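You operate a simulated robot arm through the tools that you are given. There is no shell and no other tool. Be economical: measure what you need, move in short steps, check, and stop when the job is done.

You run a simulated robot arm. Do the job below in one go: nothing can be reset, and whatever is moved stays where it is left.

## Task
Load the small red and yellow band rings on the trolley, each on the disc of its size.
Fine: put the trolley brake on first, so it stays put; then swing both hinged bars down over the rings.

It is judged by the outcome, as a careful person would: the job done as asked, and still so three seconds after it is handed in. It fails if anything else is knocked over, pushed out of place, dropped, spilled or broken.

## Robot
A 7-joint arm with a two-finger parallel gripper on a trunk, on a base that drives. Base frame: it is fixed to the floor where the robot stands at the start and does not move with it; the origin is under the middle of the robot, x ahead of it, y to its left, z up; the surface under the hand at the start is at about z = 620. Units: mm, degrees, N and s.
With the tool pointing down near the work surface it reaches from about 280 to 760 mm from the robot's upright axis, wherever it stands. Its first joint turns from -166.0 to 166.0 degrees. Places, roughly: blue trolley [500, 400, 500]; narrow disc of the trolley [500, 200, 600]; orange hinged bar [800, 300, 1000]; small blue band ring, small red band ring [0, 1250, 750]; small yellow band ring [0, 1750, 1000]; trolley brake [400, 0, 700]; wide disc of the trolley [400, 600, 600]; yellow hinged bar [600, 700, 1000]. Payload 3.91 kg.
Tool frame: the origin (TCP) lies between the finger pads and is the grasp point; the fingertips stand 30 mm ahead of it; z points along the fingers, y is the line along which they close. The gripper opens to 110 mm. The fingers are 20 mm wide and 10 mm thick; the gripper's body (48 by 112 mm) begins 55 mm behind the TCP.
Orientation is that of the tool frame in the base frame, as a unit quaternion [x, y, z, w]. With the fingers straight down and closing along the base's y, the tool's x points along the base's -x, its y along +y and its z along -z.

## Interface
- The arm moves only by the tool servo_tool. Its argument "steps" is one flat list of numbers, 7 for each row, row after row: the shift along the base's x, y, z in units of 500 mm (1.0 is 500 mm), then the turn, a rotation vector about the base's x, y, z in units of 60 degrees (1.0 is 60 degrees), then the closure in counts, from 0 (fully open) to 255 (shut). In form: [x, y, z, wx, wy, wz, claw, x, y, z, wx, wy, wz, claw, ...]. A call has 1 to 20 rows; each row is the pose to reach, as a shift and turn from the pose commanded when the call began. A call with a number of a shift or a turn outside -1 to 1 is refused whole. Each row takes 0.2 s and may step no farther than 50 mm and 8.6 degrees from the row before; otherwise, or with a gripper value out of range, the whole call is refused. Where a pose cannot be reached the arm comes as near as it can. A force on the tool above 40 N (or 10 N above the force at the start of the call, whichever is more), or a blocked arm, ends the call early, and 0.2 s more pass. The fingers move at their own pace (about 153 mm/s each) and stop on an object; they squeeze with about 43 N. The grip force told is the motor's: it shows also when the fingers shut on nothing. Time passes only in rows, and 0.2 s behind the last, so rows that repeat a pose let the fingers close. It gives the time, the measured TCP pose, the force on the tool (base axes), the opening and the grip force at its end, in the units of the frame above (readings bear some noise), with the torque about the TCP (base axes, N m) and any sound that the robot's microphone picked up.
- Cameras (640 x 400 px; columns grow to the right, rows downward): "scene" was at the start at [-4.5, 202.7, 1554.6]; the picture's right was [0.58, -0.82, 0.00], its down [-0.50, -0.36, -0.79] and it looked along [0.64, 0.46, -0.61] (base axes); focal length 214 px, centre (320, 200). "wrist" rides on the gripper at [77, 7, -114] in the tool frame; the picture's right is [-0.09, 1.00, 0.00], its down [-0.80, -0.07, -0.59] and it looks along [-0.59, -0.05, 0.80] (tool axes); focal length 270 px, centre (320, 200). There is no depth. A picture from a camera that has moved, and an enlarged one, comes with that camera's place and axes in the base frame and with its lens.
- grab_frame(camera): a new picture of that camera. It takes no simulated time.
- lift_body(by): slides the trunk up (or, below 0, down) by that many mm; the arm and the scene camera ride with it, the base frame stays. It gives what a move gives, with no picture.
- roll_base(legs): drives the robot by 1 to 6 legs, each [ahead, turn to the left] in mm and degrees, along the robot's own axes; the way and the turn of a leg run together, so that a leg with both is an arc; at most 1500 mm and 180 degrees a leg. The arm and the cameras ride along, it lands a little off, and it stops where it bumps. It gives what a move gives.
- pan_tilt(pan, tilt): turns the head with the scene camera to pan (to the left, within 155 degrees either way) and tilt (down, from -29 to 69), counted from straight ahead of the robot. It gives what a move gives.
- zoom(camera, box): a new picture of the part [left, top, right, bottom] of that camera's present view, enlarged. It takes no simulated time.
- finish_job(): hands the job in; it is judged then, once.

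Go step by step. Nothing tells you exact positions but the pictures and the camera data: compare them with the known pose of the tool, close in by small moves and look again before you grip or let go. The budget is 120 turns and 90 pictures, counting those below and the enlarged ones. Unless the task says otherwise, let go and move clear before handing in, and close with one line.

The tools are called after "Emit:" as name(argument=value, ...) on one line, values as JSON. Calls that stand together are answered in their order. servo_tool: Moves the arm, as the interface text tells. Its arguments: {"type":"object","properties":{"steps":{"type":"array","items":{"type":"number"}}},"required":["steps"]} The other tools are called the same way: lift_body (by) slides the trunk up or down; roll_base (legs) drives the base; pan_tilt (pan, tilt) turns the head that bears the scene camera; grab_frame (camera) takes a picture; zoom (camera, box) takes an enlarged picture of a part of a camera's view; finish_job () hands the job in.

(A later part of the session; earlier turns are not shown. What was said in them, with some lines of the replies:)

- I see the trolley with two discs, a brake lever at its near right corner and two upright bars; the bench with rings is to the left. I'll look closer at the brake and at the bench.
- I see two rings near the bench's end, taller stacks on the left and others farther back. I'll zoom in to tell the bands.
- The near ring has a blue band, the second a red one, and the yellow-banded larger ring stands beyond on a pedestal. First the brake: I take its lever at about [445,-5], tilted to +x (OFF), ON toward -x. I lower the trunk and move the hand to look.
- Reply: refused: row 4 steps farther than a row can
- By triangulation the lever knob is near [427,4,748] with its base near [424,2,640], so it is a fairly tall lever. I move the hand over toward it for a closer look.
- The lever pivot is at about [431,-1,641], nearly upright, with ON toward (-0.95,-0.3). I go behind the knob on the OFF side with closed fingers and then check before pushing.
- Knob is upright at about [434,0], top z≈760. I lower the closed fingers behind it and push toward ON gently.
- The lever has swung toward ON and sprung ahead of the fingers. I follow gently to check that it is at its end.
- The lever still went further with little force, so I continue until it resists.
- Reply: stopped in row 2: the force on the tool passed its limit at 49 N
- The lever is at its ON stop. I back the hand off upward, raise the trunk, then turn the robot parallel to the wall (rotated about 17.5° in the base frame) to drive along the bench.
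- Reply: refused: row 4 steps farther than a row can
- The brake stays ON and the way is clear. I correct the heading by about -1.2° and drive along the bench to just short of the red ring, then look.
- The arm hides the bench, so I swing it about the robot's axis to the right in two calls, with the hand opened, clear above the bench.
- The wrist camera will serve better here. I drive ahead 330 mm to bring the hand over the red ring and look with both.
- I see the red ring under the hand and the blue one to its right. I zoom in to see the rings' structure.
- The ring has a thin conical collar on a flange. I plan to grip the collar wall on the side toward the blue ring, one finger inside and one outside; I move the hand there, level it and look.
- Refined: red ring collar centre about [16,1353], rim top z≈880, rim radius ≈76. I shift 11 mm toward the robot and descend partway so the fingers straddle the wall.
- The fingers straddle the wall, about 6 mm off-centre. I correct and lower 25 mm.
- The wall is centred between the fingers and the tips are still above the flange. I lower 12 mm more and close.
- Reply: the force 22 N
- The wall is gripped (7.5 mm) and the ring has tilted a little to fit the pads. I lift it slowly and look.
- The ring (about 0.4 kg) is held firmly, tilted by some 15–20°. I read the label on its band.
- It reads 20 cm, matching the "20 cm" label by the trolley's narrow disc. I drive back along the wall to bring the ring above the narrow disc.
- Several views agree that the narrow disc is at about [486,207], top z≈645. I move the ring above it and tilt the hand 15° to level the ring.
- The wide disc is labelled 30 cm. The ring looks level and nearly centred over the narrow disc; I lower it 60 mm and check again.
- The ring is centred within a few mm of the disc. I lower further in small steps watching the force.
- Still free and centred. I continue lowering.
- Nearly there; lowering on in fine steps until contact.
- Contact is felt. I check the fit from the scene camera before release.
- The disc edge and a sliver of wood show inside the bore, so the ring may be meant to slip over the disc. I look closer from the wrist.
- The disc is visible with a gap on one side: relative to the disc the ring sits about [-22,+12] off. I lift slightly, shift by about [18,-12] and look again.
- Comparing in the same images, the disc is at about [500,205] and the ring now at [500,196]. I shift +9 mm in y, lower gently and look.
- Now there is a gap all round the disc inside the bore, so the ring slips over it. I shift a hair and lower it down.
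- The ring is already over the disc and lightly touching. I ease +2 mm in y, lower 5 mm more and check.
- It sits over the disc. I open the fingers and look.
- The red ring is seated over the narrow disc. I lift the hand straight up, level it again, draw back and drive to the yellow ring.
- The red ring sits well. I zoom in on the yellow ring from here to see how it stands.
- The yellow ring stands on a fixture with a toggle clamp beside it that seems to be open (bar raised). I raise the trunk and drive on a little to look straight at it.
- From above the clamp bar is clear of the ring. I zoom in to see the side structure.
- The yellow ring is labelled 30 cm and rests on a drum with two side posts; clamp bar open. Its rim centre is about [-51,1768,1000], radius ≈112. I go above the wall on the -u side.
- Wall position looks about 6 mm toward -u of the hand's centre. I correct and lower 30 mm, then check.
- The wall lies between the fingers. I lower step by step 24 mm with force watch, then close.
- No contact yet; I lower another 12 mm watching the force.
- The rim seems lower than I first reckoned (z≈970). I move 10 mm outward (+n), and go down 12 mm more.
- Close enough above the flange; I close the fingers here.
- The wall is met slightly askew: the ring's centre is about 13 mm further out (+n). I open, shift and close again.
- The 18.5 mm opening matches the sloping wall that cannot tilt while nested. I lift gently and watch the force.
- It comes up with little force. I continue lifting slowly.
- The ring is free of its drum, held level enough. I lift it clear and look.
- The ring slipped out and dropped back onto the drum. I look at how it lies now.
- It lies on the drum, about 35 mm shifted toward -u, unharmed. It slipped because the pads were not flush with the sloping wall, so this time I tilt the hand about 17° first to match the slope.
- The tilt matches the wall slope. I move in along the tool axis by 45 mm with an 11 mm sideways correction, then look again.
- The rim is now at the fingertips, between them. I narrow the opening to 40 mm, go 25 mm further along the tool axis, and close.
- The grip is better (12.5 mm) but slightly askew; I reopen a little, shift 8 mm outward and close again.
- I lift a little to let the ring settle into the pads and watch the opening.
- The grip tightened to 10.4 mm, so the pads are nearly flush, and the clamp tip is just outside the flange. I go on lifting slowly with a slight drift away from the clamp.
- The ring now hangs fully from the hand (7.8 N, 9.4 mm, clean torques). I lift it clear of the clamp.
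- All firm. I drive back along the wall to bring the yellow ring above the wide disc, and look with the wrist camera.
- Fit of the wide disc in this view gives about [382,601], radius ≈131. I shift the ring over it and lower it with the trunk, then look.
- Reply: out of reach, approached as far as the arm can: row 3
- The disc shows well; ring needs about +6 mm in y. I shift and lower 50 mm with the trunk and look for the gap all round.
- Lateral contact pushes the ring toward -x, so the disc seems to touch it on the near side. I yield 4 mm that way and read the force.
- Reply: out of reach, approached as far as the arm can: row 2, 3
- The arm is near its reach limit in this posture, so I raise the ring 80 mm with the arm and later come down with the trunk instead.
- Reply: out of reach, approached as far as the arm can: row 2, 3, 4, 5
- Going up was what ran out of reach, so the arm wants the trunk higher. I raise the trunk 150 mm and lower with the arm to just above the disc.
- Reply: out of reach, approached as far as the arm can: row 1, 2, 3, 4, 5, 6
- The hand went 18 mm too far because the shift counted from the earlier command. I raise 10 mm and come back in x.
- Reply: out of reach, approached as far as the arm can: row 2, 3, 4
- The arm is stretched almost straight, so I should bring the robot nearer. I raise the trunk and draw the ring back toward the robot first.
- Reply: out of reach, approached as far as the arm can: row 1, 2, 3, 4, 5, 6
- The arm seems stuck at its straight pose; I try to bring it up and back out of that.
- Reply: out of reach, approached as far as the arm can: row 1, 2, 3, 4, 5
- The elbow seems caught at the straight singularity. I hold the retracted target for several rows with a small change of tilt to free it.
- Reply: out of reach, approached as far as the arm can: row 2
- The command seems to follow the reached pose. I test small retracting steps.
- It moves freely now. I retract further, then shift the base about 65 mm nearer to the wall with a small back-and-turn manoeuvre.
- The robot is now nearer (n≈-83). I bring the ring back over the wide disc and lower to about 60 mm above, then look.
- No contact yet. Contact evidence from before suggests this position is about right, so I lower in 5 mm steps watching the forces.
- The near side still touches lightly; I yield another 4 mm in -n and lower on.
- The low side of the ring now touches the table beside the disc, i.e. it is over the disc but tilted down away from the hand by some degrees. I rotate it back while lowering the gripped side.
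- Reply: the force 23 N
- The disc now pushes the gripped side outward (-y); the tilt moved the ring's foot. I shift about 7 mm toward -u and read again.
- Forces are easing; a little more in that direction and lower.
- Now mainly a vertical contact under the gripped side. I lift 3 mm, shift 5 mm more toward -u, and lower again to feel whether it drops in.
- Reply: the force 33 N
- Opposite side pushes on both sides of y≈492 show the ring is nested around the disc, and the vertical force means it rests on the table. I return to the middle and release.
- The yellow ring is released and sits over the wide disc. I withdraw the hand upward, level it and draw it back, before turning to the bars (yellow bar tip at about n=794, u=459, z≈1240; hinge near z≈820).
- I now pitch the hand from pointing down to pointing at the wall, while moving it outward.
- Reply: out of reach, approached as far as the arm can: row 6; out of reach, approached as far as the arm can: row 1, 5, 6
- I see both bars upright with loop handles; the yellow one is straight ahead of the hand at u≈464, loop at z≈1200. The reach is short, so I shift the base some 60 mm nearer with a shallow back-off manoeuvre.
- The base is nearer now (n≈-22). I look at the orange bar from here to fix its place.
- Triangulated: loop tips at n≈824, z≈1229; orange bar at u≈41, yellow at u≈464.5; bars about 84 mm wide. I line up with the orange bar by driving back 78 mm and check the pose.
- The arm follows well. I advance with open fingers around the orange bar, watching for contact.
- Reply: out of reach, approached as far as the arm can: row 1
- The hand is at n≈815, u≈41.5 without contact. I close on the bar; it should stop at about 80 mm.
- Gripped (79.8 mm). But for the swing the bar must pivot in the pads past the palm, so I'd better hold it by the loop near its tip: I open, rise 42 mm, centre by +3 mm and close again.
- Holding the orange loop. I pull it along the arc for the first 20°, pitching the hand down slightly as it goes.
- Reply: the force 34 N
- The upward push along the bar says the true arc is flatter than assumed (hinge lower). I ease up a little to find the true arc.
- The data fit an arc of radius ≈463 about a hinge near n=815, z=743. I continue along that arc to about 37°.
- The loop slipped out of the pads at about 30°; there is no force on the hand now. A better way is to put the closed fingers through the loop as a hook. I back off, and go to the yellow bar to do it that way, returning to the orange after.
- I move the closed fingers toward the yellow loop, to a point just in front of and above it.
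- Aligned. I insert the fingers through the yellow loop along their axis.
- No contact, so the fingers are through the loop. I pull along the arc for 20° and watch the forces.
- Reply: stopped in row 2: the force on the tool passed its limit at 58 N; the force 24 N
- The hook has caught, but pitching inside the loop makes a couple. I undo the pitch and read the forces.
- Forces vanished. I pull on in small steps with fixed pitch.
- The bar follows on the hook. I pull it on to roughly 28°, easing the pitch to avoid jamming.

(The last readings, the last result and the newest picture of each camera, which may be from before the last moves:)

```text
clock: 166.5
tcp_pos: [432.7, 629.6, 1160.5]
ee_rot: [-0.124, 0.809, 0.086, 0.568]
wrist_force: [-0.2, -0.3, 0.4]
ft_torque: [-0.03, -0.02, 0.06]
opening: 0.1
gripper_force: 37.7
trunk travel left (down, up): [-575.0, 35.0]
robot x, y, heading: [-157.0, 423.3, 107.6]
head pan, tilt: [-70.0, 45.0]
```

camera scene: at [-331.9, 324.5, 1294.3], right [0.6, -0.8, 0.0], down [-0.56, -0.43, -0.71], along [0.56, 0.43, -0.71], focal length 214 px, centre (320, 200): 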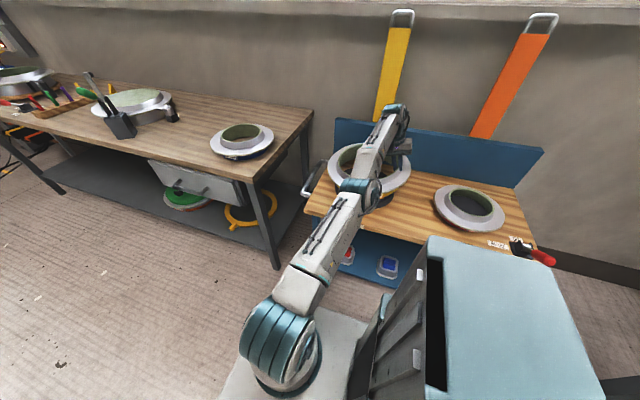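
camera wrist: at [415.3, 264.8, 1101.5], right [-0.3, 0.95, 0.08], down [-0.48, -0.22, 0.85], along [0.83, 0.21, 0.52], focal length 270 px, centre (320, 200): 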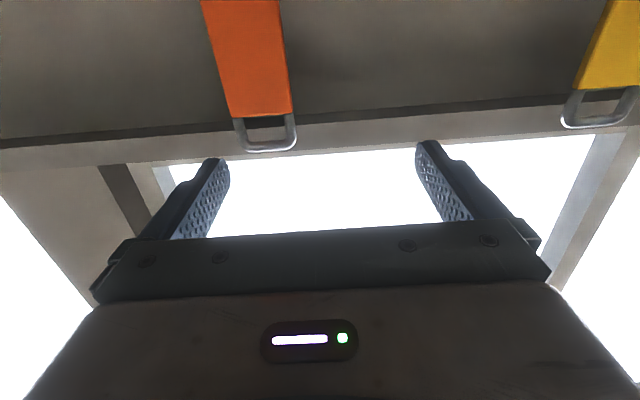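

The hook has come free again. I retract, drive back a little, and spend the last picture on the state of both bars.

Emit:
servo_tool(steps=[-0.09, -0.0285, 0.02, 0, 0, 0, 255, -0.18, -0.057, 0.04, 0, 0, 0, 255, -0.27, -0.0855, 0.06, 0, 0, 0, 255, -0.36, -0.114, 0.06, 0, 0, 0, 255])

Emit:
roll_base(legs=[[-120, 0]])

Emit:
zoom(camera="scene", box=[280, 20, 600, 280])

```text
clock: 167.5
tcp_pos: [256.1, 572.1, 1192.1]
ee_rot: [-0.125, 0.809, 0.088, 0.568]
wrist_force: [-0.3, 0.7, 0.1]
ft_torque: [-0.02, 0.02, 0.0]
opening: 0.0
gripper_force: 38.0
trunk travel left (down, up): [-575.0, 35.0]
robot x, y, heading: [-149.6, 425.8, 107.4]
head pan, tilt: [-70.0, 45.0]
```

```text
clock: 168.8
tcp_pos: [294.7, 456.5, 1190.8]
ee_rot: [-0.125, 0.81, 0.087, 0.567]
wrist_force: [0.5, -0.4, -0.6]
ft_torque: [0.01, 0.03, 0.03]
opening: 0.2
gripper_force: 37.5
trunk travel left (down, up): [-575.0, 35.0]
robot x, y, heading: [-119.6, 307.5, 107.7]
head pan, tilt: [-70.0, 45.0]
```

```text
1.54 times, centred on (440, 150) of scene
camera zoom: at [-173.5, 239.7, 1594.2], right [0.61, -0.79, 0.0], down [-0.56, -0.43, -0.71], along [0.56, 0.43, -0.71], focal length 330 px, centre (135, 277)
```

zoom: 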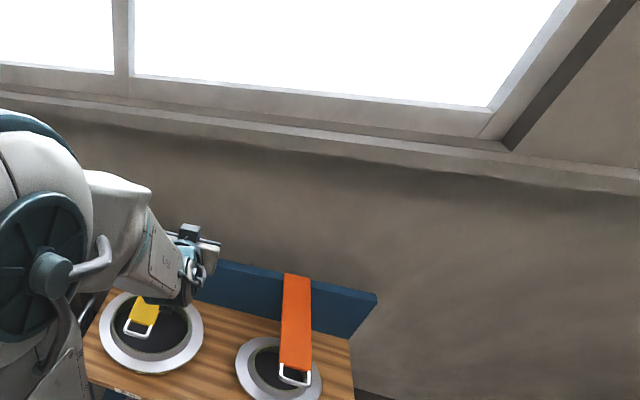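

Both bars have swung down over their rings, orange and yellow, lying at about the same height, so they have come to their stops. I make sure by pressing gently from above: first point the hand down and line up over the orange bar.

Emit:
servo_tool(steps=[0, 0, 0, -0.0363, 0.115, 0, 255, 0, 0, 0, -0.0725, 0.23, 0, 255, 0, 0, 0, -0.1088, 0.345, 0, 255, 0, 0, 0, -0.145, 0.46, 0, 255, 0, 0, 0, -0.1813, 0.575, 0, 255, 0, 0, 0, -0.2175, 0.69, 0, 255, 0, 0, 0, -0.2538, 0.805, 0, 255, 0, 0, 0, -0.29, 0.92, 0, 255])

Emit:
roll_base(legs=[[-304, 0]])

```text
clock: 170.6
tcp_pos: [294.2, 457.6, 1192.2]
ee_rot: [-0.152, 0.983, 0.017, 0.104]
wrist_force: [0.6, -0.2, 0.8]
ft_torque: [0.04, -0.01, 0.01]
opening: 0.2
gripper_force: 37.8
out of reach, approached as far as the arm can: row 3
trunk travel left (down, up): [-575.0, 35.0]
robot x, y, heading: [-119.5, 308.0, 107.8]
head pan, tilt: [-70.0, 45.0]
```

```text
clock: 172.6
tcp_pos: [384.7, 171.2, 1192.7]
ee_rot: [-0.154, 0.982, 0.016, 0.104]
wrist_force: [0.5, -0.7, 0.3]
ft_torque: [0.03, -0.03, 0.02]
opening: 0.0
gripper_force: 37.2
trunk travel left (down, up): [-575.0, 35.0]
robot x, y, heading: [-26.6, 15.5, 108.1]
head pan, tilt: [-70.0, 45.0]
```

I move over the orange bar and lower to just above its expected height.

Emit:
servo_tool(steps=[0.08, 0.02, 0, 0, 0, 0, 255, 0.159, 0.04, 0, 0, 0, 0, 255, 0.159, 0.04, -0.09, 0, 0, 0, 255, 0.159, 0.04, -0.18, 0, 0, 0, 255, 0.159, 0.04, -0.27, 0, 0, 0, 255, 0.159, 0.04, -0.36, 0, 0, 0, 255, 0.159, 0.04, -0.45, 0, 0, 0, 255, 0.159, 0.04, -0.53, 0, 0, 0, 255, 0.159, 0.04, -0.57, 0, 0, 0, 255])

Emit:
servo_tool(steps=[0, 0, -0.016, 0, 0, 0, 255, 0, 0, -0.032, 0, 0, 0, 255, 0, 0, -0.048, 0, 0, 0, 255, 0, 0, -0.064, 0, 0, 0, 255, 0, 0, -0.08, 0, 0, 0, 255, 0, 0, -0.096, 0, 0, 0, 255])

```text
clock: 174.6
tcp_pos: [463.9, 191.8, 907.3]
ee_rot: [-0.154, 0.982, 0.016, 0.105]
wrist_force: [0.6, 0.7, 0.7]
ft_torque: [0.01, 0.01, 0.0]
opening: 0.1
gripper_force: 37.6
trunk travel left (down, up): [-575.0, 35.0]
robot x, y, heading: [-27.5, 18.3, 108.3]
head pan, tilt: [-70.0, 45.0]
```

```text
clock: 176.0
tcp_pos: [466.2, 191.4, 867.9]
ee_rot: [-0.153, 0.982, 0.015, 0.112]
wrist_force: [-5.3, -2.0, 25.3]
ft_torque: [-0.06, 0.21, -0.1]
opening: 0.0
gripper_force: 37.9
trunk travel left (down, up): [-575.0, 35.0]
robot x, y, heading: [-22.8, 19.6, 107.9]
head pan, tilt: [-70.0, 45.0]
stopped in row 6: the force on the tool passed its limit at 51 N (the readings are from after the stop); the commanded pose is now the measured one
```

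The orange bar is firm at z≈839: it is at its stop. I check the yellow one the same way.

Emit:
servo_tool(steps=[0, 0, 0.04, 0, 0, 0, 255, 0, 0, 0.12, 0, 0, 0, 255, 0, 0, 0.2, 0, 0, 0, 255])

Emit:
roll_base(legs=[[424, -0.4]])

Emit:
servo_tool(steps=[0, 0, -0.04, 0, 0, 0, 255, 0, 0, -0.1, 0, 0, 0, 255, 0, 0, -0.14, 0, 0, 0, 255, 0, 0, -0.16, 0, 0, 0, 255, 0, 0, -0.176, 0, 0, 0, 255, 0, 0, -0.19, 0, 0, 0, 255, 0, 0, -0.2, 0, 0, 0, 255, 0, 0, -0.205, 0, 0, 0, 255])

```text
clock: 176.8
tcp_pos: [466.7, 191.9, 966.5]
ee_rot: [-0.154, 0.982, 0.016, 0.107]
wrist_force: [0.0, -0.3, 0.6]
ft_torque: [0.01, 0.0, 0.02]
opening: 0.1
gripper_force: 37.5
trunk travel left (down, up): [-575.0, 35.0]
robot x, y, heading: [-28.5, 17.7, 108.0]
head pan, tilt: [-70.0, 45.0]
```

```text
clock: 179.4
tcp_pos: [338.7, 595.1, 965.9]
ee_rot: [-0.151, 0.982, 0.016, 0.109]
wrist_force: [-0.2, -0.3, 0.4]
ft_torque: [0.04, 0.01, -0.02]
opening: 0.1
gripper_force: 38.2
trunk travel left (down, up): [-575.0, 35.0]
robot x, y, heading: [-160.6, 424.1, 107.6]
head pan, tilt: [-70.0, 45.0]
```

```text
clock: 181.3
tcp_pos: [339.7, 596.3, 868.1]
ee_rot: [-0.152, 0.982, 0.016, 0.115]
wrist_force: [-5.7, -1.7, 23.0]
ft_torque: [-0.08, 0.25, 0.0]
opening: 0.0
gripper_force: 37.8
trunk travel left (down, up): [-575.0, 35.0]
robot x, y, heading: [-157.5, 423.0, 107.6]
head pan, tilt: [-70.0, 45.0]
stopped in row 8: the force on the tool passed its limit at 41 N (the readings are from after the stop); the commanded pose is now the measured one
```

Both bars are firm at the same height, so both are fully down. I lift the hand and draw it clear.

Emit:
servo_tool(steps=[0, 0, 0.04, 0, 0, 0, 255, 0, 0, 0.13, 0, 0, 0, 255, 0, 0, 0.22, 0, 0, 0, 200, -0.08, -0.025, 0.26, 0, 0, 0, 100, -0.16, -0.05, 0.28, 0, 0, 0, 0])

Emit:
finish_job()

```text
clock: 182.5
tcp_pos: [258.6, 571.3, 1006.7]
ee_rot: [-0.152, 0.982, 0.015, 0.112]
wrist_force: [-0.2, 0.8, -0.6]
ft_torque: [-0.03, -0.05, 0.01]
opening: 109.8
gripper_force: 0.0
trunk travel left (down, up): [-575.0, 35.0]
robot x, y, heading: [-158.9, 426.0, 107.7]
head pan, tilt: [-70.0, 45.0]
```

```text
The job is handed in.
```

The trolley brake is on, the red 20 cm ring is on the narrow disc and the yellow 30 cm ring on the wide one, and both hinged bars are down over them. The yellow ring slipped from the grip once and dropped back onto its stand, with no damage seen. Both bars slipped free partway and fell the rest of the way; both held firm when pressed afterwards.
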